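You operate a simulated robot arm through the tools that you are given. There is no shell and no other tool.

You run a simulated robot arm. Do the job below in one go: nothing can be reset, and whatever is moved stays where it is left.

## Task
Move the gas regulator to the white bottle and plug the grey one.
Fine: shut the grey handwheel first; regulator and outlet plug end tight, the white handwheel stays shut.

The check looks at the end state, three seconds after you hand in, the way a careful person would. Anything else that was tipped, shoved, dropped, spilled or broken makes it a failure.

## Robot
A 7-joint arm with a two-finger gripper, fixed in place. Base frame: the origin is at the foot of the arm, x ahead of it, y to its left, z up; the work surface is at about z = 0.5. Units: m, degrees, N and s.
With the tool pointing down near the work surface it reaches from about 0.3 to 0.74 m from the base axis. Its first joint turns from -143.0 to 143.0 degrees. Payload 2.45 kg.
The tool frame sits at the grasp point between the pads (the TCP): z along the fingers, y along the line on which they close. The tips reach 0.026 m beyond it. The gripper opens to 0.096 m. The gripper's body begins 0.069 m behind the TCP.
Orientation is told as [roll, pitch, yaw] about the base's x, y, z axes, in that order, counted from this pose: with the fingers straight down and closing along the base's y, the tool's x points along the base's -x, its y along +y and its z along -z.

## Interface
- The arm moves only by the tool jog_arm. Its argument "series" is a list of rows, each a list of 3 entries, a list of its own where there are three numbers: the shift along the tool's x, y, z in units of 200 mm (1.0 is 200 mm), then the turn, a rotation vector about the tool's x, y, z in units of 180 degrees (1.0 is 180 degrees), then the finger opening in cm, from 0 to 9.6. In form: [[[dx, dy, dz], [rx, ry, rz], grip], ...]. A call has 1 to 20 rows; each row is the pose to reach, as a shift and turn from the pose commanded when the call began, along the tool's axes at that moment. A call with a number of a shift or a turn outside -1 to 1 is refused whole. A row lasts 0.2 s, in which the tool goes at most 0.05 m and 8.6 degrees; a call with a longer step from one row to the next is refused whole, and so is a gripper value outside its range. A pose out of reach is approached as far as the arm can. The call stops where the force on the tool passes 40 N (or 10 N more than at its start, if that is more) or the arm is blocked; 0.2 s more then pass. Each finger halts on what it meets, pressing with about 26 N; the grip force reading is that of the motor and also rises with nothing between the fingers. The clock runs only during rows and for 0.2 s after the last one: add rows that repeat a pose to give the fingers time. It gives the time, the measured TCP pose, the force on the tool (base axes), the opening and the grip force at its end, in the units of the frame above (readings bear some noise), with the torque about the TCP (base axes, N m) and any sound that the robot's microphone picked up.
- Cameras (640 x 400 px; columns grow to the right, rows downward): "scene" is fixed at [0.2212, 0.5019, 1.4837]; the picture's right is [-0.81, -0.59, 0.00], its down [-0.38, 0.52, -0.77] and it looks along [0.45, -0.62, -0.64] (base axes); focal length 310 px, centre (320, 200). "wrist" rides on the gripper at [0.082, 0.003, -0.098] in the tool frame; the picture's right is [-0.04, 1.00, 0.00], its down [-0.73, -0.03, -0.68] and it looks along [-0.68, -0.03, 0.73] (tool axes); focal length 256 px, centre (320, 200). There is no depth. A picture from a camera that has moved, and an enlarged one, comes with that camera's place and axes in the base frame and with its lens.
- camera(camera): a new picture of that camera. The clock stands still meanwhile.
- raise_lower(by): slides the trunk up (or, below 0, down) by that many m; the arm rides with it, the base frame stays. It gives what a move gives, with no picture.
- inspect(camera, box): a new picture of the part [left, top, right, bottom] of that camera's present view, enlarged. The clock stands still meanwhile.
- finish_job(): hands the job in; it is judged then, once.

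Nothing tells you positions but the pictures and the camera data. Unless the task says otherwise, let go and move clear before handing in.

The tools are called by a JSON object that holds its "api" and its "payload". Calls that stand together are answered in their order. jog_arm: Moves the arm, as the interface text tells. Its arguments: {"type":"object","properties":{"series":{"type":"array","items":{"type":"array"}}},"required":["series"]} The other tools are called the same way: raise_lower (by) slides the trunk up or down; camera (camera) takes a picture; inspect (camera, box) takes an enlarged picture of a part of a camera's view; finish_job () hands the job in.

At the start:

```text
time: 0.0
position: [0.4946, 0.0013, 1.1967]
tcp_rot: [-0.1, 0.0, -0.1]
force: [0.1, -0.3, 0.2]
wrist_torque: [-0.02, 0.0, 0.0]
opening: 0.0961
grasp_force: 0.1
trunk travel left (down, up): [-0.575, 0.065]
```

scene: 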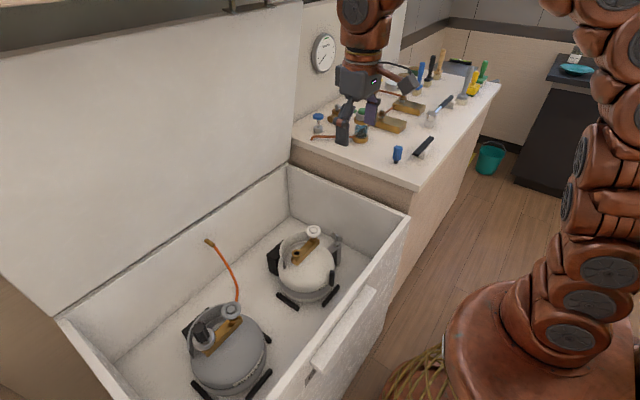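
wrist: 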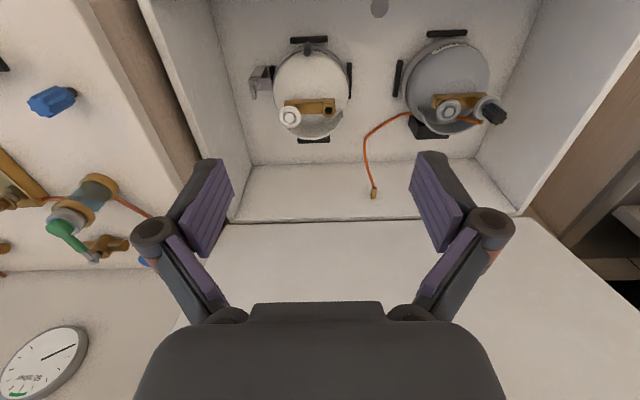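

I see an open chest with a white bottle and a grey bottle; the grey one seems to carry a regulator with an orange hose, and I need a closer look at the valves before I move anything.

{"api": "inspect", "payload": {"camera": "scene", "box": [160, 210, 360, 400]}}

{"api": "inspect", "payload": {"camera": "wrist", "box": [230, 20, 390, 160]}}

{"api": "inspect", "payload": {"camera": "wrist", "box": [350, 20, 530, 210]}}

{"api": "inspect", "payload": {"camera": "scene", "box": [290, 50, 500, 190]}}

```text
2.11 times, centred on (260, 305) of scene
camera zoom: at [0.2212, 0.5019, 1.4837], right [-0.81, -0.59, 0.0], down [-0.38, 0.52, -0.77], along [0.45, -0.62, -0.64], focal length 652 px, centre (446, -21)
```

zoom: 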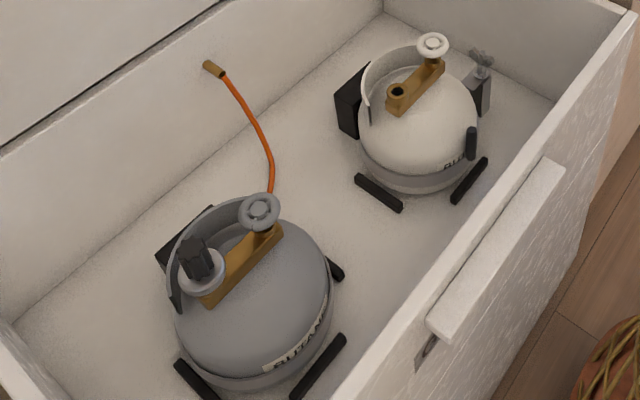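

```text
2.86 times, centred on (310, 90) of wrist
camera zoom: at [0.4146, 0.0045, 1.295], right [0.04, 1.0, 0.0], down [0.73, -0.03, 0.68], along [0.68, -0.03, -0.73], focal length 731 px, centre (349, 514)
```

zoom: 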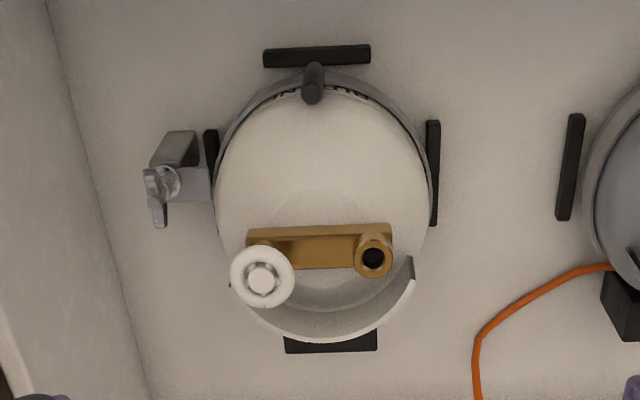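

```text
2.11 times, centred on (440, 115) of wrist
camera zoom: at [0.4146, 0.0045, 1.295], right [0.04, 1.0, 0.0], down [0.73, -0.03, 0.68], along [0.68, -0.03, -0.73], focal length 539 px, centre (67, 379)
```

zoom: 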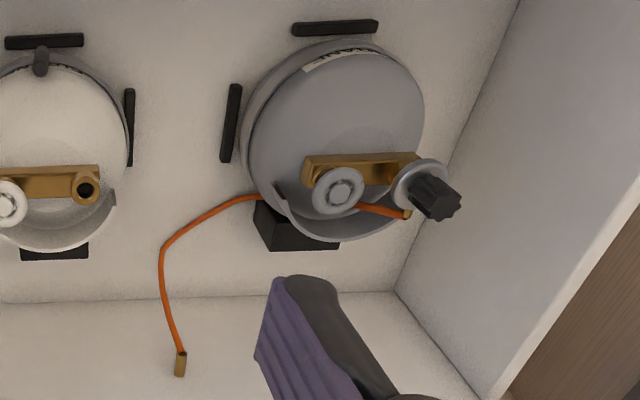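

```text
2.86 times, centred on (395, 120) of scene
camera zoom: at [0.2212, 0.5019, 1.4837], right [-0.81, -0.59, 0.0], down [-0.38, 0.52, -0.77], along [0.45, -0.62, -0.64], focal length 885 px, centre (106, 429)
```

zoom: 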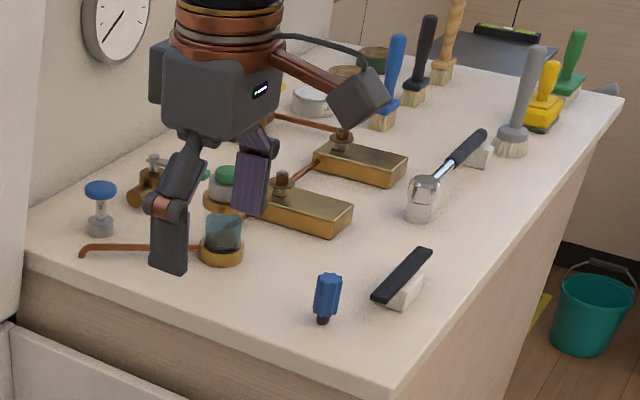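

The chest (floor at about z 0.5) holds the white bottle near (0.66, -0.03) and the grey one near (0.66, 0.33); grey handwheel about (0.67, 0.28, 0.74), regulator knob about (0.67, 0.37, 0.76), open white outlet about (0.67, 0.01, 0.71). I lower the trunk for closer looks and search for the outlet plug.

{"api": "raise_lower", "payload": {"by": -0.2}}

```text
time: 2.2
position: [0.4951, 0.002, 0.9965]
tcp_rot: [-0.1, 0.0, 0.0]
force: [0.0, 0.9, 0.3]
wrist_torque: [0.01, 0.01, 0.0]
opening: 0.096
grasp_force: 0.0
trunk travel left (down, up): [-0.375, 0.265]
```

The trunk is down 0.2 m. I shift sideways toward -y to view the silver item beside the white bottle.

{"api": "jog_arm", "payload": {"series": [[[0.15, -0.2, 0], [0, 0, 0], 9.6], [[0.3, -0.4, 0], [0, 0, 0], 9.6], [[0.4, -0.6, 0.1], [0, 0, 0], 9.6], [[0.4, -0.6, 0.2], [0, 0, 0], 9.6]]}}

{"api": "camera", "payload": {"camera": "wrist"}}

```text
time: 3.2
position: [0.4153, -0.1193, 0.953]
tcp_rot: [0.0, -0.1, 0.0]
force: [-0.3, 0.5, 0.7]
wrist_torque: [-0.01, -0.03, 0.01]
opening: 0.096
grasp_force: 0.0
trunk travel left (down, up): [-0.375, 0.265]
```

```text
taken
camera wrist: at [0.3349, -0.117, 1.0519], right [0.04, 1.0, 0.0], down [0.73, -0.03, 0.68], along [0.68, -0.03, -0.73], focal length 256 px, centre (320, 200)
```

wrist: 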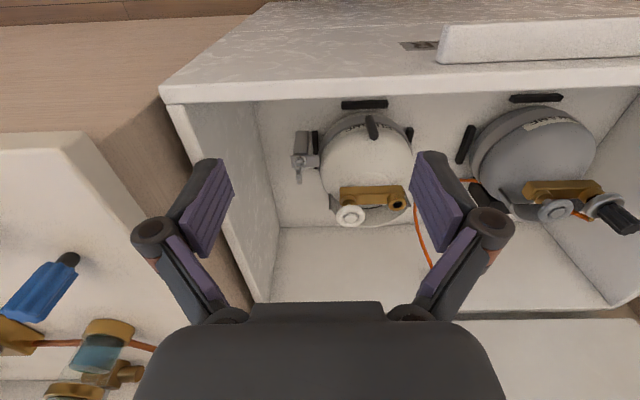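

{"api": "inspect", "payload": {"camera": "wrist", "box": [280, 90, 440, 240]}}

{"api": "inspect", "payload": {"camera": "wrist", "box": [440, 80, 640, 250]}}

{"api": "inspect", "payload": {"camera": "wrist", "box": [280, 110, 340, 200]}}

```text
2.67 times, centred on (360, 165) of wrist
camera zoom: at [0.3349, -0.117, 1.0519], right [0.04, 1.0, 0.0], down [0.73, -0.03, 0.68], along [0.68, -0.03, -0.73], focal length 683 px, centre (213, 293)
```

zoom: 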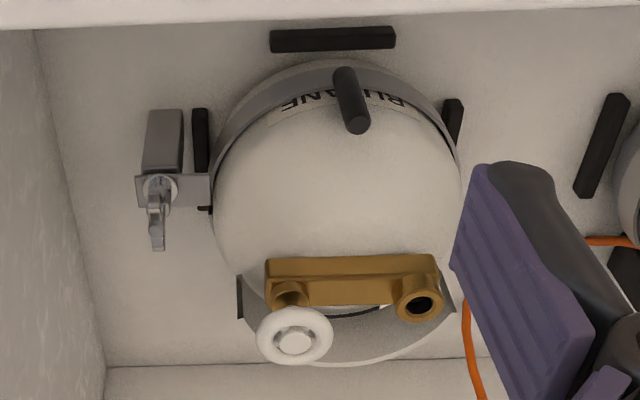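

```text
2.35 times, centred on (540, 165) of wrist
camera zoom: at [0.3349, -0.117, 1.0519], right [0.04, 1.0, 0.0], down [0.73, -0.03, 0.68], along [0.68, -0.03, -0.73], focal length 602 px, centre (-198, 282)
```

zoom: 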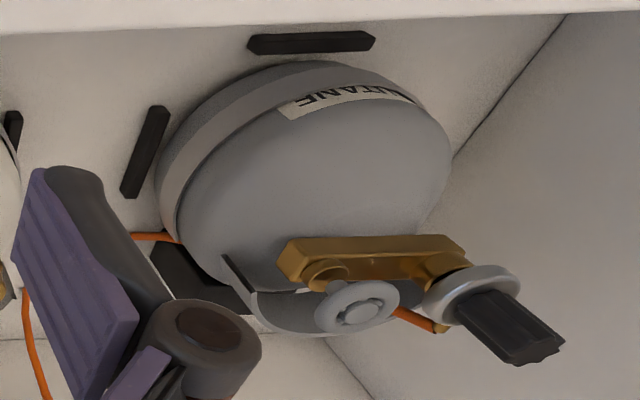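

```text
4.44 times, centred on (310, 155) of wrist
camera zoom: at [0.3349, -0.117, 1.0519], right [0.04, 1.0, 0.0], down [0.73, -0.03, 0.68], along [0.68, -0.03, -0.73], focal length 1138 px, centre (364, 400)
```

zoom: 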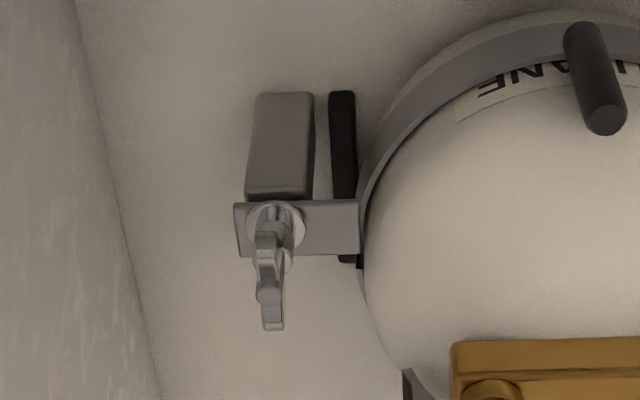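

The wing plug sits in a bracket on the side of the white bottle (about (0.64, -0.18, 0.60)). Now I move over to the grey bottle to study its handwheel, the regulator and its hose.

{"api": "jog_arm", "payload": {"series": [[[-0.1, 0.22, 0], [0, 0, 0], 9.6], [[-0.2, 0.44, 0], [0, 0, 0], 9.6], [[-0.3, 0.66, 0], [0, 0, 0], 9.6], [[-0.4, 0.88, 0], [0, 0, 0], 9.6], [[-0.4, 1.0, 0], [0, 0, 0], 9.6]]}}

{"api": "jog_arm", "payload": {"series": [[[0, 0.24, 0], [0, 0, 0], 9.6], [[0, 0.48, 0], [0, 0, 0], 9.6], [[0, 0.72, 0.0], [0, 0, 0], 9.6], [[0, 0.94, 0.05], [0, 0, 0], 9.6], [[0, 0.94, 0.1], [0, 0, 0], 9.6]]}}

{"api": "camera", "payload": {"camera": "wrist"}}

{"api": "inspect", "payload": {"camera": "wrist", "box": [200, 100, 440, 280]}}

```text
time: 4.4
position: [0.4944, 0.0824, 0.9547]
tcp_rot: [0.0, 0.0, -0.1]
force: [0.0, -0.2, 0.6]
wrist_torque: [0.01, -0.03, 0.01]
opening: 0.0961
grasp_force: 0.0
trunk travel left (down, up): [-0.375, 0.265]
```

```text
time: 5.6
position: [0.496, 0.2693, 0.9365]
tcp_rot: [0.1, 0.0, 0.0]
force: [-0.3, 0.5, 0.6]
wrist_torque: [0.01, 0.02, 0.02]
opening: 0.0958
grasp_force: 0.1
trunk travel left (down, up): [-0.375, 0.265]
```

```text
taken
camera wrist: at [0.4148, 0.2729, 1.0346], right [0.04, 1.0, 0.0], down [0.73, -0.03, 0.68], along [0.68, -0.03, -0.73], focal length 256 px, centre (320, 200)
```

wrist: 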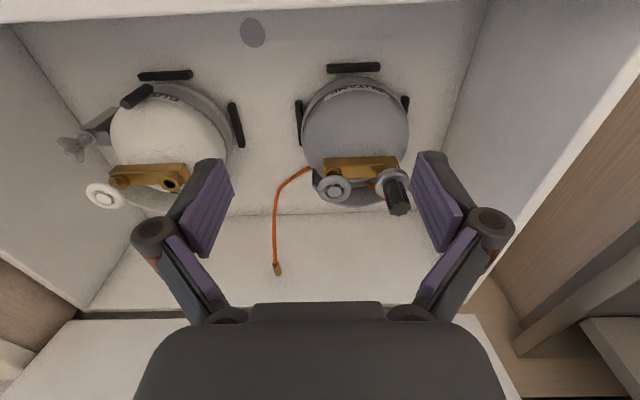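

```text
2.22 times, centred on (320, 190) of wrist
camera zoom: at [0.4148, 0.2729, 1.0346], right [0.04, 1.0, 0.0], down [0.73, -0.03, 0.68], along [0.68, -0.03, -0.73], focal length 569 px, centre (320, 222)
```

zoom: 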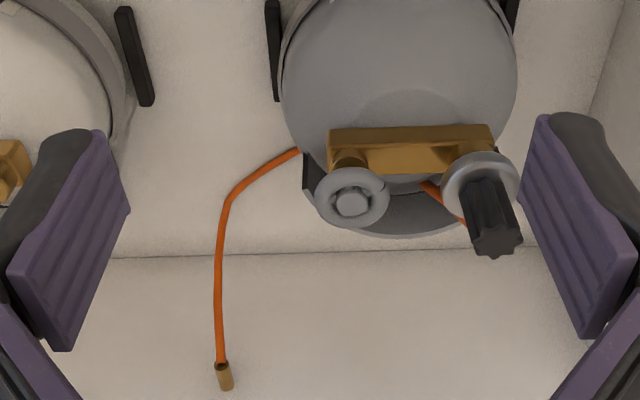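

The hose runs from the regulator's brass nipple around behind to a fitting on the back wall at about (0.94, 0.15, 0.70). I go lower and closer for detail on handwheel and regulator.

{"api": "jog_arm", "payload": {"series": [[[0.05, 0.12, 0.2], [0, 0, 0], 9.6], [[0.1, 0.24, 0.35], [0, 0, 0], 9.6], [[0.1, 0.3, 0.5], [0, 0, 0], 9.6], [[0.1, 0.3, 0.55], [0, 0, 0], 9.6]]}}

{"api": "camera", "payload": {"camera": "wrist"}}

{"api": "inspect", "payload": {"camera": "wrist", "box": [240, 100, 420, 220]}}

{"api": "inspect", "payload": {"camera": "scene", "box": [170, 280, 290, 400]}}

```text
time: 6.6
position: [0.4741, 0.3305, 0.8271]
tcp_rot: [0.0, -0.1, 0.0]
force: [0.7, -0.4, 0.7]
wrist_torque: [0.01, 0.0, -0.03]
opening: 0.0959
grasp_force: 0.1
trunk travel left (down, up): [-0.375, 0.265]
```

```text
taken
camera wrist: at [0.3949, 0.332, 0.9253], right [0.04, 1.0, 0.0], down [0.73, -0.03, 0.68], along [0.68, -0.03, -0.73], focal length 256 px, centre (320, 200)
```

wrist: 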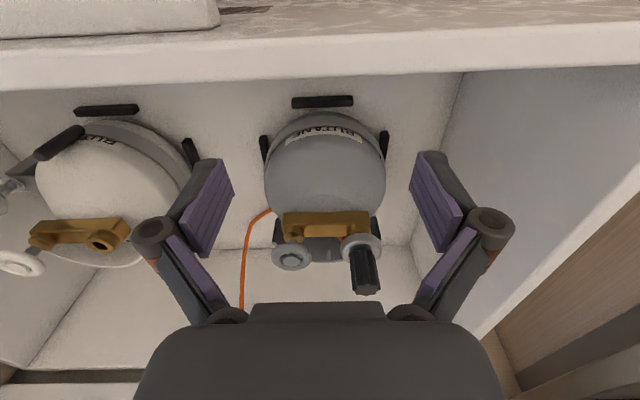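

```text
3.33 times, centred on (330, 160) of wrist
camera zoom: at [0.3949, 0.332, 0.9253], right [0.04, 1.0, 0.0], down [0.73, -0.03, 0.68], along [0.68, -0.03, -0.73], focal length 853 px, centre (287, 333)
```

zoom: 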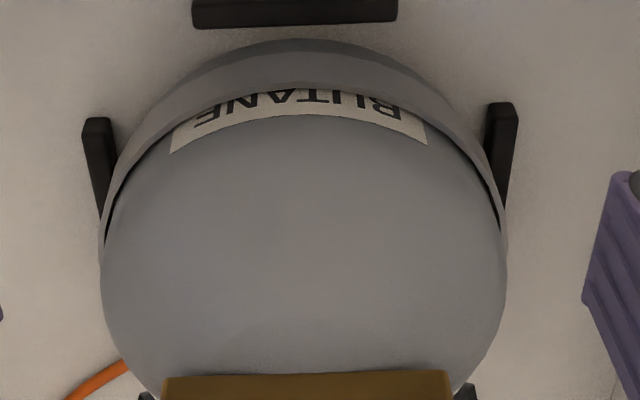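

```text
3.33 times, centred on (230, 340) of scene
camera zoom: at [0.2212, 0.5019, 1.4837], right [-0.81, -0.59, 0.0], down [-0.38, 0.52, -0.77], along [0.45, -0.62, -0.64], focal length 1032 px, centre (620, -267)
```

zoom: 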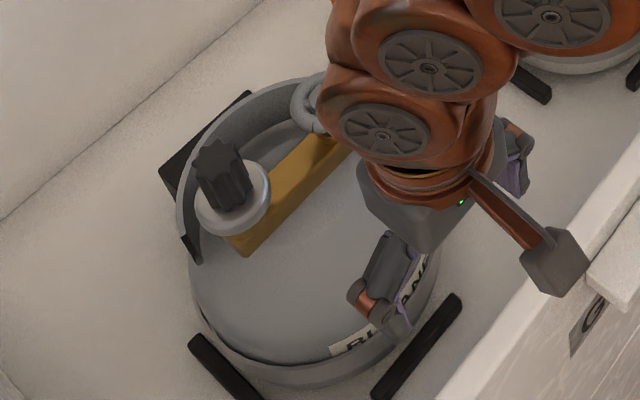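

{"api": "inspect", "payload": {"camera": "wrist", "box": [250, 190, 410, 310]}}

{"api": "inspect", "payload": {"camera": "wrist", "box": [0, 90, 160, 290]}}

```text
3.33 times, centred on (330, 250) of wrist
camera zoom: at [0.3949, 0.332, 0.9253], right [0.04, 1.0, 0.0], down [0.73, -0.03, 0.68], along [0.68, -0.03, -0.73], focal length 853 px, centre (287, 33)
```

zoom: 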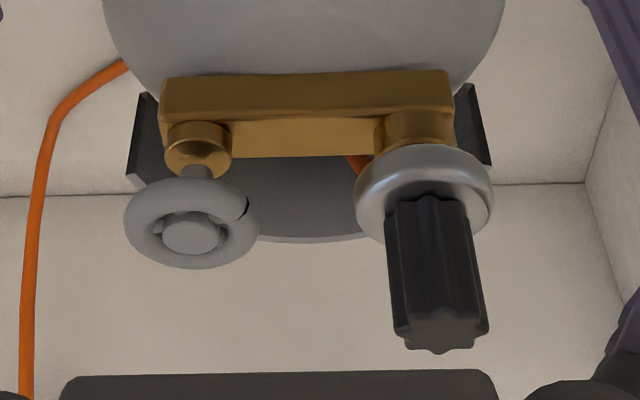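

```text
2.00 times, centred on (80, 190) of wrist
camera zoom: at [0.3949, 0.332, 0.9253], right [0.04, 1.0, 0.0], down [0.73, -0.03, 0.68], along [0.68, -0.03, -0.73], focal length 512 px, centre (800, 220)
```

zoom: 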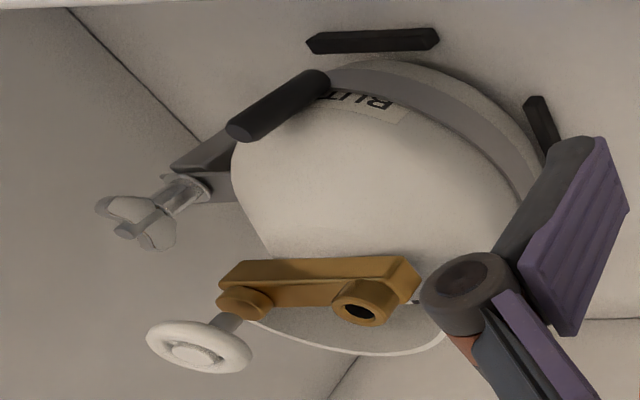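

The regulator has a disc body (about 54 mm) with a black ribbed knob (about 33 mm, top near z 0.78); the grey handwheel is about 52 mm wide at z 0.738. I test reach above the regulator at a safe height.

{"api": "jog_arm", "payload": {"series": [[[0, 0, -0.24], [0, 0, 0], 9.6], [[-0.2, 0.1, -0.3], [0, 0, 0], 9.6], [[-0.4, 0.21, -0.3], [0, 0, 0], 9.6], [[-0.6, 0.21, -0.3], [0, 0, 0], 9.6], [[-0.8, 0.21, -0.3], [0, 0, 0], 9.6], [[-0.985, 0.21, -0.3], [0, 0, 0], 9.6], [[-0.985, 0.21, -0.3], [0, 0, 0], 9.6]]}}

{"api": "camera", "payload": {"camera": "wrist"}}

{"api": "camera", "payload": {"camera": "scene"}}

```text
time: 8.2
position: [0.6116, 0.3714, 0.8857]
tcp_rot: [0.0, 0.1, 0.0]
force: [0.2, 0.8, -1.1]
wrist_torque: [0.0, 0.01, 0.04]
opening: 0.096
grasp_force: 0.1
out of reach, approached as far as the arm can: row 5, 6, 7
trunk travel left (down, up): [-0.375, 0.265]
```

```text
taken
camera wrist: at [0.5313, 0.3744, 0.9831], right [0.04, 1.0, 0.0], down [0.73, -0.03, 0.68], along [0.68, -0.03, -0.73], focal length 256 px, centre (320, 200)
```

wrist: 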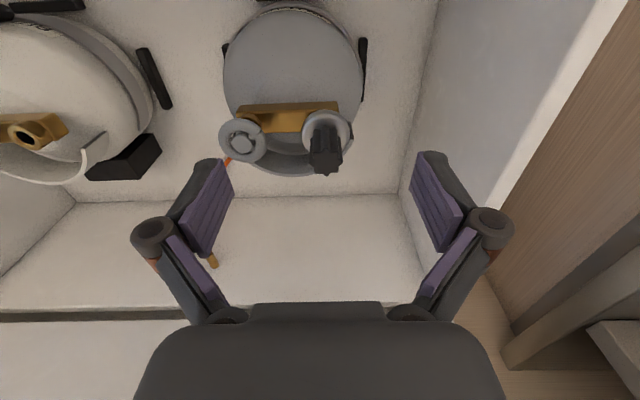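

```text
taken
```

scene: 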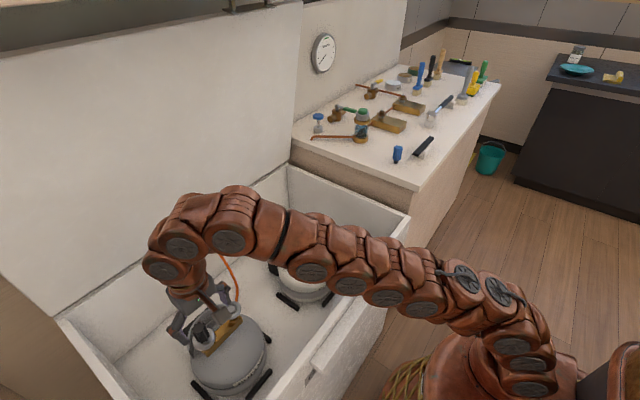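

The arm stretches out at radius ~0.716 with this trunk height. I change the trunk height to find where the reach is longer.

{"api": "jog_arm", "payload": {"series": [[[0.2, 0, -0.1], [0, 0, 0], 9.6], [[0.4, 0, -0.25], [0, 0, 0], 9.6], [[0.4, 0, -0.45], [0, 0, 0], 9.6]]}}

{"api": "raise_lower", "payload": {"by": -0.1}}

{"api": "jog_arm", "payload": {"series": [[[-0.2, 0, 0], [0, 0, 0], 9.6], [[-0.4, 0, 0], [0, 0, 0], 9.6], [[-0.6, 0, 0], [0, 0, 0], 9.6], [[-0.7, 0, 0], [0, 0, 0], 9.6], [[-0.7, 0, 0], [0, 0, 0], 9.6]]}}

```text
time: 9.0
position: [0.5297, 0.3692, 0.9706]
tcp_rot: [0.0, -0.1, 0.0]
force: [0.7, -0.3, 0.0]
wrist_torque: [-0.03, 0.0, -0.04]
opening: 0.096
grasp_force: 0.0
out of reach, approached as far as the arm can: row 3
trunk travel left (down, up): [-0.375, 0.265]
```

```text
time: 10.3
position: [0.53, 0.3686, 0.8693]
tcp_rot: [0.0, -0.1, 0.0]
force: [1.3, -0.3, 0.1]
wrist_torque: [0.01, 0.05, -0.02]
opening: 0.096
grasp_force: 0.0
trunk travel left (down, up): [-0.275, 0.365]
```

```text
time: 11.5
position: [0.581, 0.3461, 0.8332]
tcp_rot: [0.0, 0.0, -0.1]
force: [-0.2, 0.4, 0.1]
wrist_torque: [0.0, 0.02, 0.01]
opening: 0.096
grasp_force: 0.1
out of reach, approached as far as the arm can: row 1, 2, 3, 4, 5
trunk travel left (down, up): [-0.275, 0.365]
```

Reach grows when the tool hangs lower relative to the shoulder, so I raise the trunk again and work downward from there.

{"api": "raise_lower", "payload": {"by": 0.27}}

{"api": "jog_arm", "payload": {"series": [[[0, 0, 0.2], [0, 0, 0], 9.6], [[0, 0, 0.4], [0, 0, 0], 9.6], [[0, 0, 0.6], [0, 0, 0], 9.6], [[0, 0, 0.8], [0, 0, 0], 9.6], [[0, 0, 0.9], [0, 0, 0], 9.6]]}}

```text
time: 14.2
position: [0.58, 0.3474, 1.1048]
tcp_rot: [-0.1, -0.1, -0.1]
force: [-0.2, 0.1, -0.1]
wrist_torque: [0.02, -0.01, 0.01]
opening: 0.0961
grasp_force: 0.0
trunk travel left (down, up): [-0.545, 0.095]
```

```text
time: 15.4
position: [0.5802, 0.3449, 0.9251]
tcp_rot: [0.0, -0.2, -0.1]
force: [0.4, -0.7, 0.6]
wrist_torque: [0.01, -0.01, 0.02]
opening: 0.0957
grasp_force: 0.0
trunk travel left (down, up): [-0.545, 0.095]
```

Now I test the reach above the regulator again.

{"api": "jog_arm", "payload": {"series": [[[-0.2, 0.07, 0.1], [0, 0, 0], 9.6], [[-0.4, 0.135, 0.2], [0, 0, 0], 9.6], [[-0.455, 0.135, 0.225], [0, 0, 0], 9.6], [[-0.455, 0.135, 0.225], [0, 0, 0], 9.6]]}}

{"api": "camera", "payload": {"camera": "wrist"}}

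{"api": "inspect", "payload": {"camera": "scene", "box": [140, 250, 300, 400]}}

```text
time: 16.4
position: [0.6711, 0.3744, 0.8798]
tcp_rot: [0.0, 0.0, 0.1]
force: [-0.4, 0.3, -0.3]
wrist_torque: [-0.01, 0.01, -0.01]
opening: 0.096
grasp_force: 0.0
trunk travel left (down, up): [-0.545, 0.095]
```

```text
taken
camera wrist: at [0.5905, 0.3769, 0.9774], right [0.04, 1.0, 0.0], down [0.73, -0.03, 0.68], along [0.68, -0.03, -0.73], focal length 256 px, centre (320, 200)
```

wrist: 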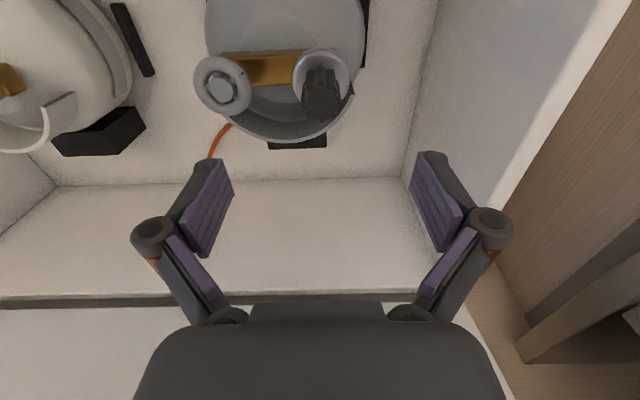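

```text
2.67 times, centred on (220, 325) of scene
camera zoom: at [0.2212, 0.5019, 1.4837], right [-0.81, -0.59, 0.0], down [-0.38, 0.52, -0.77], along [0.45, -0.62, -0.64], focal length 826 px, centre (587, -133)
```

zoom: 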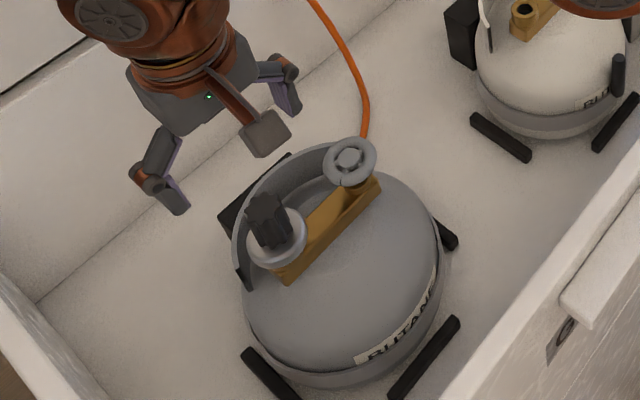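

Reach is fine now and my position estimates for the regulator agree (0.672, 0.374). I zoom in on the valve parts from here.

{"api": "inspect", "payload": {"camera": "wrist", "box": [180, 20, 370, 160]}}

{"api": "inspect", "payload": {"camera": "scene", "box": [175, 280, 255, 340]}}

```text
2.86 times, centred on (275, 90) of wrist
camera zoom: at [0.5905, 0.3769, 0.9774], right [0.04, 1.0, 0.0], down [0.73, -0.03, 0.68], along [0.68, -0.03, -0.73], focal length 731 px, centre (449, 514)
```

zoom: 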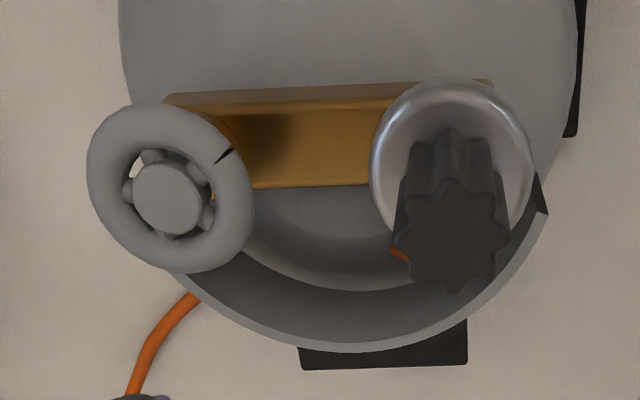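

```text
6.67 times, centred on (215, 310) of scene
camera zoom: at [0.2212, 0.5019, 1.4837], right [-0.81, -0.59, 0.0], down [-0.38, 0.52, -0.77], along [0.45, -0.62, -0.64], focal length 2064 px, centre (1020, -533)
```

zoom: 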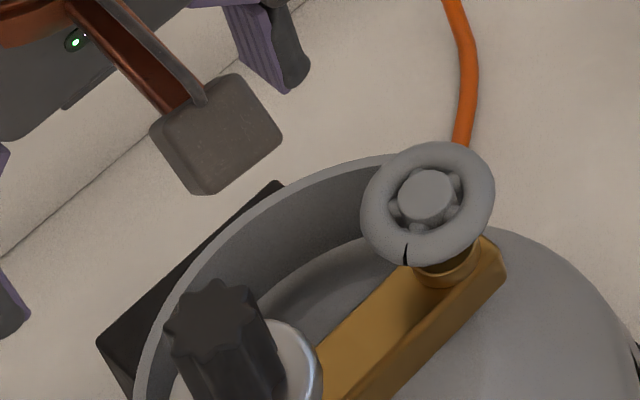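

The handwheel centre is about (0.669, 0.285, 0.738), with a black index mark on its rim, and the brass block top is about 0.696, so a finger grip at wheel height clears it. I move above it and pre-turn the wrist counter-clockwise by 60°.

{"api": "jog_arm", "payload": {"series": [[[0.0, -0.15, 0], [0, 0, -0.045], 8.0], [[0.01, -0.3, 0], [0, 0, -0.09], 7.5], [[0.01, -0.447, 0], [0, 0, -0.135], 7.5], [[0.01, -0.447, 0.05], [0, 0, -0.18], 7.5], [[0.01, -0.447, 0.1], [0, 0, -0.225], 7.5], [[0.01, -0.447, 0.15], [0, 0, -0.27], 7.5], [[0.01, -0.447, 0.2], [0, 0, -0.315], 7.5], [[0.01, -0.447, 0.25], [0, 0, -0.333], 7.5], [[0.01, -0.447, 0.25], [0, 0, -0.333], 7.5]]}}

{"api": "camera", "payload": {"camera": "wrist"}}

{"api": "inspect", "payload": {"camera": "scene", "box": [160, 240, 300, 360]}}

```text
time: 18.4
position: [0.6695, 0.2837, 0.8286]
tcp_rot: [0.0, 0.0, 60.0]
force: [-0.9, -0.4, -0.2]
wrist_torque: [0.0, 0.03, -0.01]
opening: 0.0749
grasp_force: 0.0
trunk travel left (down, up): [-0.545, 0.095]
```

```text
taken
camera wrist: at [0.6275, 0.2136, 0.9268], right [-0.85, 0.53, 0.0], down [0.39, 0.62, 0.68], along [0.36, 0.57, -0.73], focal length 256 px, centre (320, 200)
```

wrist: 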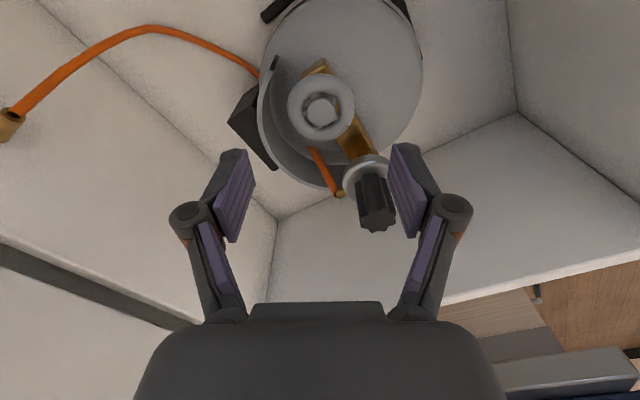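

```text
3.33 times, centred on (230, 300) of scene
camera zoom: at [0.2212, 0.5019, 1.4837], right [-0.81, -0.59, 0.0], down [-0.38, 0.52, -0.77], along [0.45, -0.62, -0.64], focal length 1032 px, centre (620, -133)
```

zoom: 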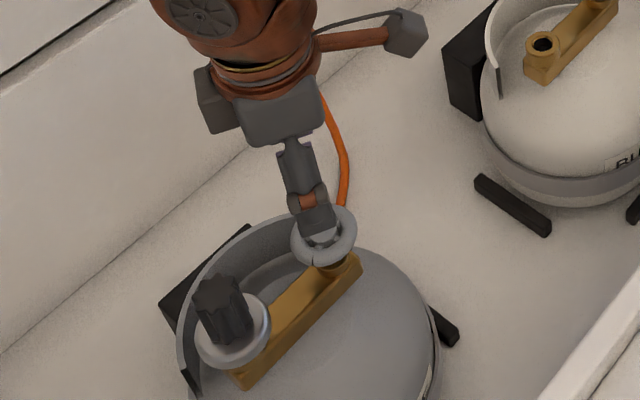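

The wrist is turned 60° and centred over the grey handwheel. I descend to wheel height and close on the rim.

{"api": "jog_arm", "payload": {"series": [[[0, 0, 0.15], [0, 0, 0], 7.5], [[0, 0, 0.3], [0, 0, 0], 7.5], [[0, 0, 0.44], [0, 0, 0], 7.5], [[0, 0, 0.44], [0, 0, 0], 7.5]]}}

{"api": "camera", "payload": {"camera": "wrist"}}

{"api": "inspect", "payload": {"camera": "scene", "box": [190, 260, 290, 350]}}

```text
time: 19.4
position: [0.6697, 0.2849, 0.7411]
tcp_rot: [0.0, 0.0, 60.0]
force: [0.9, 0.0, 0.2]
wrist_torque: [0.0, 0.0, 0.03]
opening: 0.075
grasp_force: 0.1
trunk travel left (down, up): [-0.545, 0.095]
```

```text
taken
camera wrist: at [0.6271, 0.2144, 0.8389], right [-0.84, 0.54, 0.0], down [0.39, 0.62, 0.68], along [0.36, 0.57, -0.73], focal length 256 px, centre (320, 200)
```

wrist: 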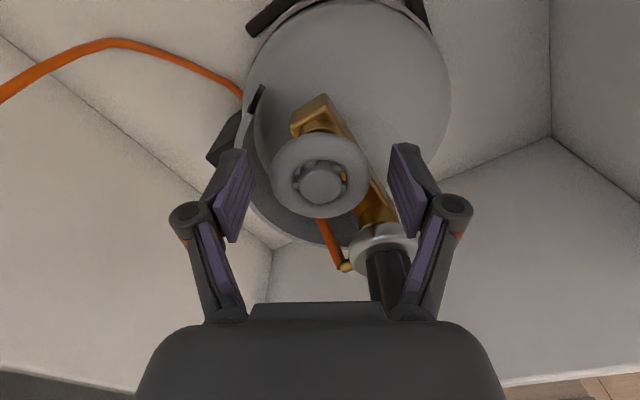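

```text
4.44 times, centred on (240, 305) of scene
camera zoom: at [0.2212, 0.5019, 1.4837], right [-0.81, -0.59, 0.0], down [-0.38, 0.52, -0.77], along [0.45, -0.62, -0.64], focal length 1376 px, centre (676, -267)
```

zoom: 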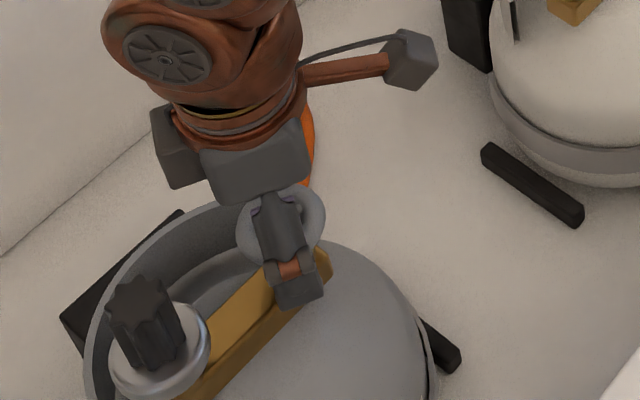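

The wheel is centred between the fingers at the right height. I close on it.

{"api": "jog_arm", "payload": {"series": [[[0, 0, 0], [0, 0, 0], 5.5], [[0, 0, 0], [0, 0, 0], 4.5], [[0, 0, 0], [0, 0, 0], 4.0], [[0, 0, 0], [0, 0, 0], 4.0]]}}

```text
time: 20.4
position: [0.6697, 0.2837, 0.7406]
tcp_rot: [0.0, 0.0, 59.9]
force: [-1.5, 1.2, 0.9]
wrist_torque: [-0.05, 0.02, -0.06]
opening: 0.0504
grasp_force: 26.5
trunk travel left (down, up): [-0.545, 0.095]
```

Gripped at 50 mm with 26 N. I turn clockwise (closing direction) 40° and watch torque.

{"api": "jog_arm", "payload": {"series": [[[0, 0, 0], [0, 0, 0.04], 4.0], [[0, 0, 0], [0, 0, 0.08], 4.0], [[0, 0, 0], [0, 0, 0.12], 4.0], [[0, 0, 0], [0, 0, 0.16], 4.0], [[0, 0, 0], [0, 0, 0.2], 4.0], [[0, 0, 0], [0, 0, 0.22], 4.0]]}}

{"api": "inspect", "payload": {"camera": "wrist", "box": [230, 120, 420, 260]}}

```text
time: 21.9
position: [0.6693, 0.284, 0.7416]
tcp_rot: [-0.1, 0.1, 20.3]
force: [1.6, 3.5, 0.5]
wrist_torque: [-0.08, -0.03, -0.01]
opening: 0.0504
grasp_force: 26.3
trunk travel left (down, up): [-0.545, 0.095]
```

```text
2.86 times, centred on (325, 190) of wrist
camera zoom: at [0.5926, 0.2589, 0.8393], right [-0.31, 0.95, 0.0], down [0.7, 0.23, 0.68], along [0.65, 0.21, -0.73], focal length 731 px, centre (306, 229)
```

zoom: 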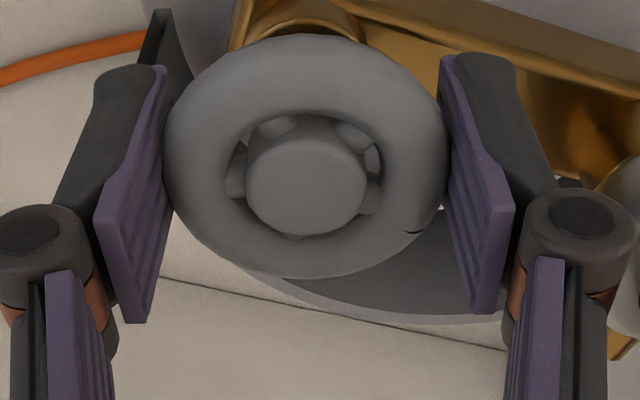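

The mark has moved clockwise with the grip, so the wheel is turning freely. I keep turning.

{"api": "jog_arm", "payload": {"series": [[[0, 0, 0], [0, 0, 0.045], 4.0], [[0, 0, 0], [0, 0, 0.09], 4.0], [[0, 0, 0], [0, 0, 0.135], 4.0], [[0, 0, 0], [0, 0, 0.18], 4.0], [[0, 0, 0], [0, 0, 0.225], 4.0], [[0, 0, 0], [0, 0, 0.27], 4.0], [[0, 0, 0], [0, 0, 0.315], 4.0], [[0, 0, 0], [0, 0, 0.36], 4.0], [[0, 0, 0], [0, 0, 0.4], 4.0], [[0, 0, 0], [0, 0, 0.4], 4.0]]}}

{"api": "inspect", "payload": {"camera": "wrist", "box": [230, 120, 420, 260]}}

```text
time: 24.1
position: [0.6701, 0.2823, 0.7408]
tcp_rot: [0.0, 0.0, -51.8]
force: [-7.7, -2.7, 1.1]
wrist_torque: [0.11, 0.2, -0.04]
opening: 0.0506
grasp_force: 25.9
trunk travel left (down, up): [-0.545, 0.095]
```

```text
2.86 times, centred on (325, 190) of wrist
camera zoom: at [0.6232, 0.3491, 0.8392], right [0.81, 0.59, 0.0], down [0.43, -0.59, 0.68], along [0.4, -0.55, -0.73], focal length 731 px, centre (306, 229)
```

zoom: 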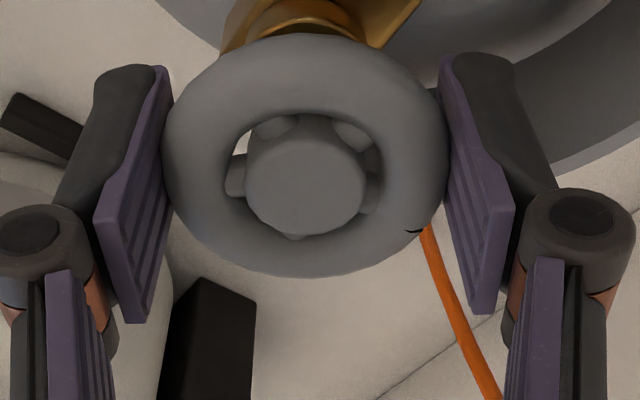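

The wheel follows the grip with little resistance. I keep turning clockwise, watching for it to get stiff.

{"api": "jog_arm", "payload": {"series": [[[0, 0, 0], [0, 0, 0.045], 4.0], [[0, 0, 0], [0, 0, 0.09], 4.0], [[0, 0, 0], [0, 0, 0.135], 4.0], [[0, 0, 0], [0, 0, 0.18], 4.0], [[0, 0, 0], [0, 0, 0.225], 4.0], [[0, 0, 0], [0, 0, 0.27], 4.0], [[0, 0, 0], [0, 0, 0.315], 4.0], [[0, 0, 0], [0, 0, 0.315], 4.0]]}}

{"api": "inspect", "payload": {"camera": "wrist", "box": [230, 120, 420, 260]}}

{"api": "inspect", "payload": {"camera": "scene", "box": [160, 240, 300, 360]}}

```text
time: 25.9
position: [0.6693, 0.2831, 0.7415]
tcp_rot: [0.2, 0.0, -108.4]
force: [7.6, 0.6, 1.5]
wrist_torque: [-0.09, -0.04, 0.75]
opening: 0.0488
grasp_force: 26.0
trunk travel left (down, up): [-0.545, 0.095]
```

```text
2.86 times, centred on (325, 190) of wrist
camera zoom: at [0.7005, 0.3595, 0.8399], right [0.94, -0.35, 0.0], down [-0.26, -0.69, 0.68], along [-0.24, -0.63, -0.73], focal length 731 px, centre (306, 229)
```

zoom: 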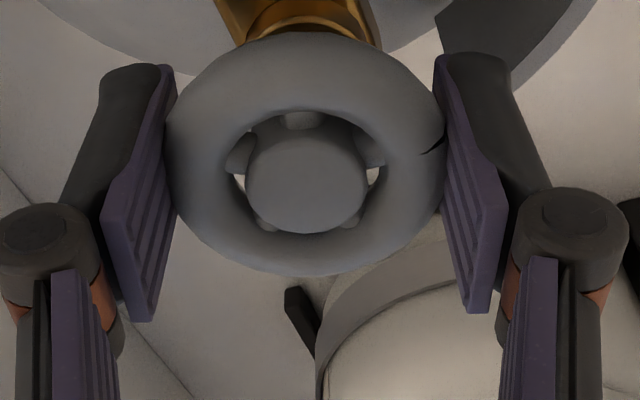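

```text
3.33 times, centred on (230, 300) of scene
camera zoom: at [0.2212, 0.5019, 1.4837], right [-0.81, -0.59, 0.0], down [-0.38, 0.52, -0.77], along [0.45, -0.62, -0.64], focal length 1032 px, centre (620, -133)
```

zoom: 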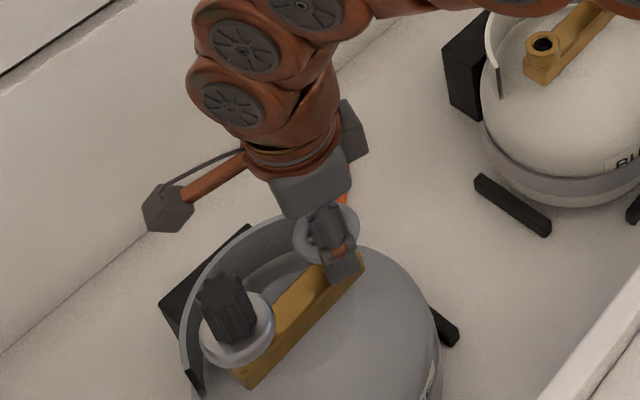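

The wheel went about 115° and then hit a stop: torque rose to 0.75 N·m and the fingers slipped on the rim, so it is shut. I release, rise, and check.

{"api": "jog_arm", "payload": {"series": [[[0, 0, 0], [0, 0, 0], 6.0], [[0, 0, 0], [0, 0, 0], 7.5], [[0, 0, 0], [0, 0, 0], 7.5], [[0, 0, -0.2], [0, 0, 0], 7.5], [[0, 0, -0.4], [0, 0, 0], 7.5], [[0, 0, -0.6], [0, 0, 0], 7.5], [[0, 0, -0.7], [0, 0, 0], 7.5]]}}

{"api": "inspect", "payload": {"camera": "scene", "box": [160, 240, 300, 360]}}

{"api": "camera", "payload": {"camera": "wrist"}}

```text
time: 27.4
position: [0.6705, 0.284, 0.8811]
tcp_rot: [-0.2, 0.0, -108.3]
force: [-0.8, 0.2, 0.0]
wrist_torque: [0.0, 0.04, 0.05]
opening: 0.075
grasp_force: 0.0
trunk travel left (down, up): [-0.545, 0.095]
```

```text
3.33 times, centred on (230, 300) of scene
camera zoom: at [0.2212, 0.5019, 1.4837], right [-0.81, -0.59, 0.0], down [-0.38, 0.52, -0.77], along [0.45, -0.62, -0.64], focal length 1032 px, centre (620, -133)
```

zoom: 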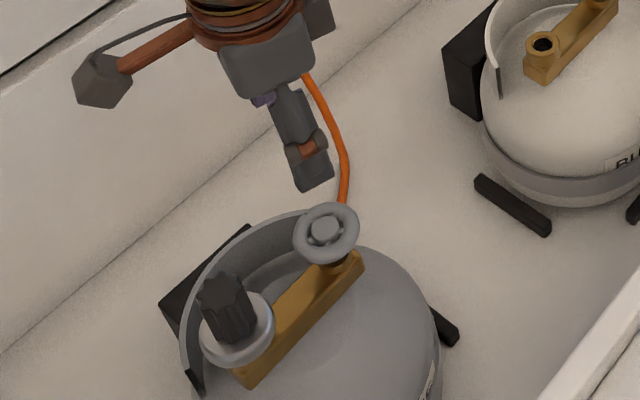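

```text
taken
camera wrist: at [0.7003, 0.3598, 0.9793], right [0.94, -0.35, 0.0], down [-0.26, -0.69, 0.68], along [-0.24, -0.64, -0.73], focal length 256 px, centre (320, 200)
```

wrist: 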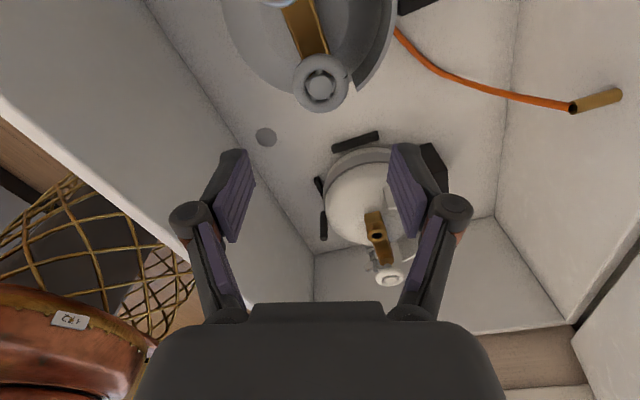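

The handwheel is released. The grey bottle turned only a hair (a few mm at the regulator). Now I move above the regulator knob, keeping the wrist at -108° so I have room to turn counter-clockwise.

{"api": "jog_arm", "payload": {"series": [[[0.14, -0.05, 0], [0, 0, 0], 7.5], [[0.28, -0.1, 0], [0, 0, 0], 7.0], [[0.417, -0.156, 0], [0, 0, 0], 6.5], [[0.417, -0.156, 0], [0, 0, 0], 6.5]]}}

{"api": "camera", "payload": {"camera": "wrist"}}

{"api": "inspect", "payload": {"camera": "wrist", "box": [220, 60, 420, 220]}}

```text
time: 28.4
position: [0.6674, 0.3749, 0.8824]
tcp_rot: [0.1, 0.0, -108.4]
force: [0.6, 0.1, 0.4]
wrist_torque: [0.03, 0.01, 0.01]
opening: 0.0647
grasp_force: 0.1
trunk travel left (down, up): [-0.545, 0.095]
```

```text
taken
camera wrist: at [0.6971, 0.4503, 0.9811], right [0.94, -0.35, 0.0], down [-0.26, -0.69, 0.68], along [-0.24, -0.64, -0.73], focal length 256 px, centre (320, 200)
```

wrist: 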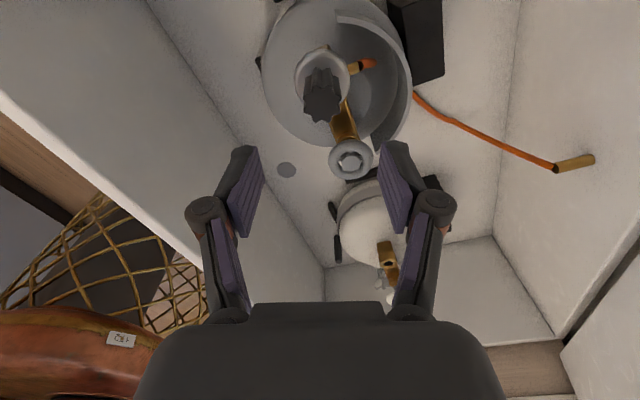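

```text
2.50 times, centred on (320, 140) of wrist
camera zoom: at [0.6971, 0.4503, 0.9811], right [0.94, -0.35, 0.0], down [-0.26, -0.69, 0.68], along [-0.24, -0.64, -0.73], focal length 640 px, centre (320, 350)
```

zoom: 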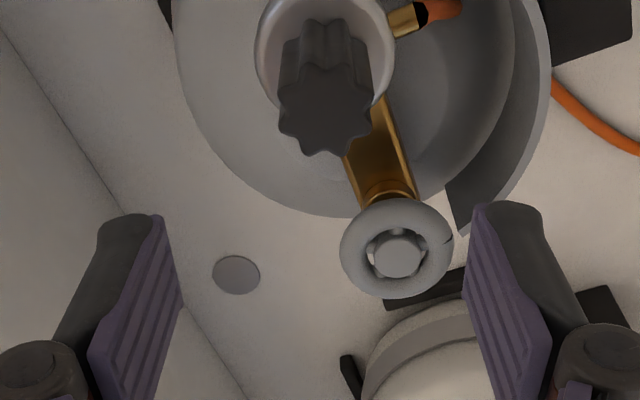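

The hose leaves the regulator through a brass nipple pointing toward the back (+x). The knob axis is at about (0.6695, 0.372); I descend around it.

{"api": "jog_arm", "payload": {"series": [[[-0.005, 0.007, 0.2], [0, 0, 0], 6.0], [[-0.011, 0.014, 0.4], [0, 0, 0], 6.0], [[-0.011, 0.014, 0.5], [0, 0, 0], 6.0], [[-0.011, 0.014, 0.56], [0, 0, 0], 6.0], [[-0.011, 0.014, 0.56], [0, 0, 0], 6.0]]}}

{"api": "camera", "payload": {"camera": "wrist"}}

{"api": "inspect", "payload": {"camera": "scene", "box": [160, 260, 280, 360]}}

```text
time: 29.6
position: [0.6684, 0.3717, 0.7704]
tcp_rot: [0.1, 0.0, -108.2]
force: [0.1, -0.8, 0.0]
wrist_torque: [0.02, -0.04, 0.01]
opening: 0.0602
grasp_force: 0.1
trunk travel left (down, up): [-0.545, 0.095]
```

```text
taken
camera wrist: at [0.6983, 0.4467, 0.8684], right [0.94, -0.35, 0.0], down [-0.26, -0.69, 0.68], along [-0.24, -0.64, -0.73], focal length 256 px, centre (320, 200)
```

wrist: 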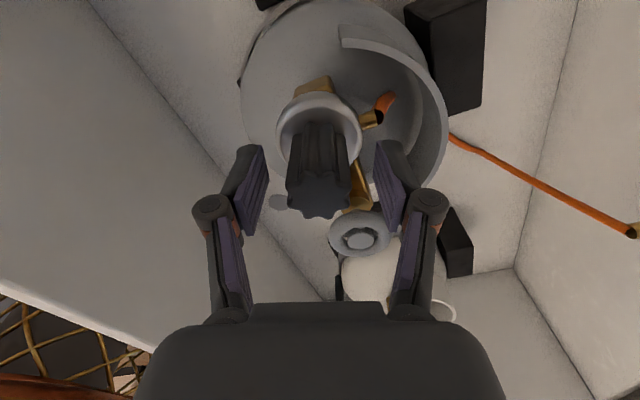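

```text
4.00 times, centred on (220, 310) of scene
camera zoom: at [0.2212, 0.5019, 1.4837], right [-0.81, -0.59, 0.0], down [-0.38, 0.52, -0.77], along [0.45, -0.62, -0.64], focal length 1239 px, centre (720, -240)
```

zoom: 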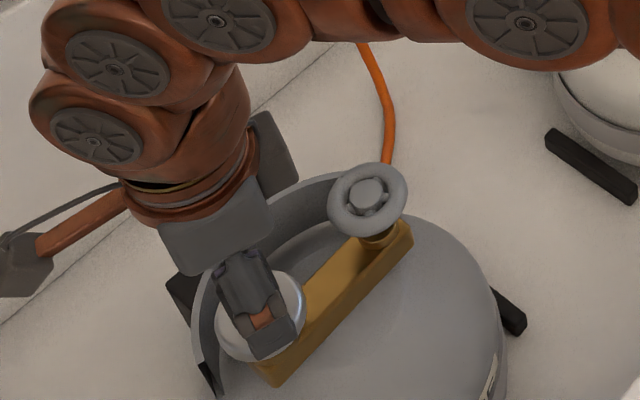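

The knob is centred between the fingers. I close on it.

{"api": "jog_arm", "payload": {"series": [[[0, 0, 0], [0, 0, 0], 4.5], [[0, 0, 0], [0, 0, 0], 3.0], [[0, 0, 0], [0, 0, 0], 2.0], [[0, 0, 0], [0, 0, 0], 2.0], [[0, 0, 0], [0, 0, 0], 2.0]]}}

{"api": "inspect", "payload": {"camera": "wrist", "box": [230, 90, 420, 230]}}

```text
time: 30.9
position: [0.6682, 0.3714, 0.7714]
tcp_rot: [-0.1, 0.0, -108.4]
force: [-5.5, -0.1, 1.5]
wrist_torque: [-0.02, 0.19, -0.01]
opening: 0.0308
grasp_force: 26.4
trunk travel left (down, up): [-0.545, 0.095]
```

```text
2.86 times, centred on (325, 160) of wrist
camera zoom: at [0.6979, 0.4468, 0.8687], right [0.94, -0.35, 0.0], down [-0.26, -0.69, 0.68], along [-0.24, -0.64, -0.73], focal length 731 px, centre (306, 314)
```

zoom: 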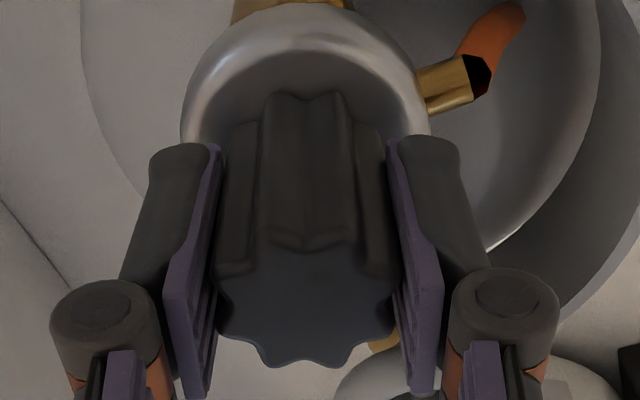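

Gripped at 31 mm. I try counter-clockwise (usual loosening) by 30° first and read torque and movement.

{"api": "jog_arm", "payload": {"series": [[[0, 0, 0], [0, 0, -0.04], 2.0], [[0, 0, 0], [0, 0, -0.08], 2.0], [[0, 0, 0], [0, 0, -0.12], 2.0], [[0, 0, 0], [0, 0, -0.16], 2.0], [[0, 0, 0], [0, 0, -0.16], 2.0]]}}

{"api": "inspect", "payload": {"camera": "wrist", "box": [230, 90, 420, 230]}}

{"api": "inspect", "payload": {"camera": "scene", "box": [160, 260, 280, 360]}}

```text
time: 32.0
position: [0.6682, 0.37, 0.7698]
tcp_rot: [0.0, 0.0, -79.5]
force: [3.1, 8.4, 11.5]
wrist_torque: [0.67, -0.21, 0.01]
opening: 0.0306
grasp_force: 25.7
trunk travel left (down, up): [-0.545, 0.095]
```

```text
2.86 times, centred on (325, 160) of wrist
camera zoom: at [0.6578, 0.4508, 0.8687], right [0.99, 0.14, 0.0], down [0.1, -0.73, 0.68], along [0.1, -0.67, -0.73], focal length 731 px, centre (306, 314)
```

zoom: 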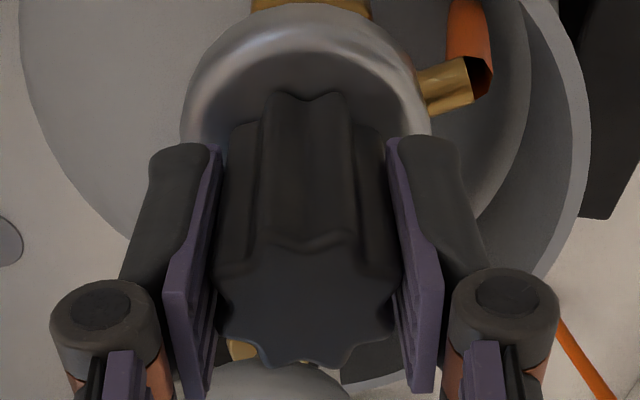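

```text
4.00 times, centred on (220, 310) of scene
camera zoom: at [0.2212, 0.5019, 1.4837], right [-0.81, -0.59, 0.0], down [-0.38, 0.52, -0.77], along [0.45, -0.62, -0.64], focal length 1239 px, centre (720, -240)
```

zoom: 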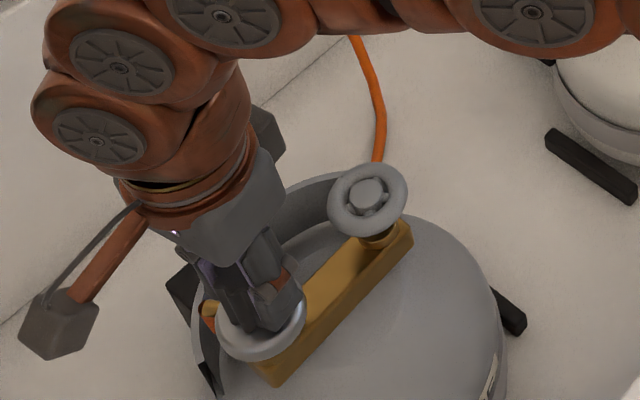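

The whole regulator turned with the grip (its nipple moved with it) and the tool is being pushed up by 11 N, so counter-clockwise does unscrew it. I ease upward a little to gauge the thread's rise.

{"api": "jog_arm", "payload": {"series": [[[0, 0, -0.003], [0, 0, 0], 2.0], [[0, 0, -0.003], [0, 0, 0], 2.0]]}}

```text
time: 32.6
position: [0.6668, 0.3705, 0.7706]
tcp_rot: [0.1, 0.0, -79.5]
force: [0.8, 11.0, 9.5]
wrist_torque: [0.78, -0.11, 0.02]
opening: 0.0311
grasp_force: 26.1
trunk travel left (down, up): [-0.545, 0.095]
```

{"api": "jog_arm", "payload": {"series": [[[0, 0, -0.005], [0, 0, 0], 2.0], [[0, 0, -0.01], [0, 0, 0], 2.0], [[0, 0, -0.01], [0, 0, 0], 2.0]]}}

{"api": "inspect", "payload": {"camera": "scene", "box": [170, 280, 270, 360]}}

```text
time: 33.5
position: [0.6678, 0.3713, 0.7697]
tcp_rot: [0.0, -0.1, -79.6]
force: [-0.1, 10.1, -4.5]
wrist_torque: [0.7, -0.02, 0.04]
opening: 0.0312
grasp_force: 25.9
trunk travel left (down, up): [-0.545, 0.095]
```

```text
5.00 times, centred on (220, 320) of scene
camera zoom: at [0.2212, 0.5019, 1.4837], right [-0.81, -0.59, 0.0], down [-0.38, 0.52, -0.77], along [0.45, -0.62, -0.64], focal length 1548 px, centre (820, -400)
```

zoom: 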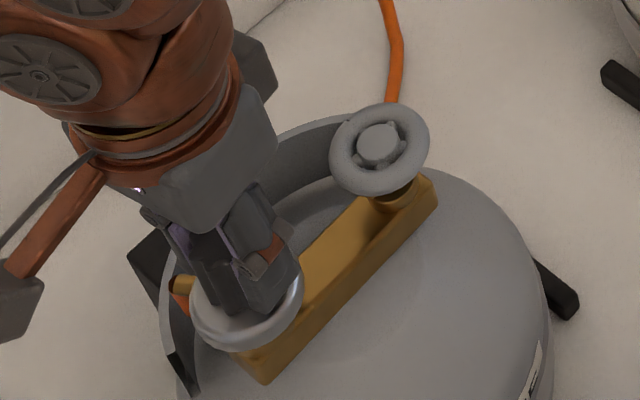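

{"api": "jog_arm", "payload": {"series": [[[0, 0, 0], [0, 0, -0.04], 2.0], [[0, 0, 0], [0, 0, -0.08], 2.0], [[0, 0, 0], [0, 0, -0.12], 2.0], [[0, 0, 0], [0, 0, -0.16], 2.0], [[0, 0, 0], [0, 0, -0.16], 2.0]]}}

```text
time: 34.6
position: [0.6686, 0.3692, 0.7701]
tcp_rot: [-0.1, 0.1, -50.7]
force: [-0.4, 2.3, -16.4]
wrist_torque: [0.13, 0.01, 0.0]
opening: 0.0309
grasp_force: 25.9
trunk travel left (down, up): [-0.545, 0.095]
```

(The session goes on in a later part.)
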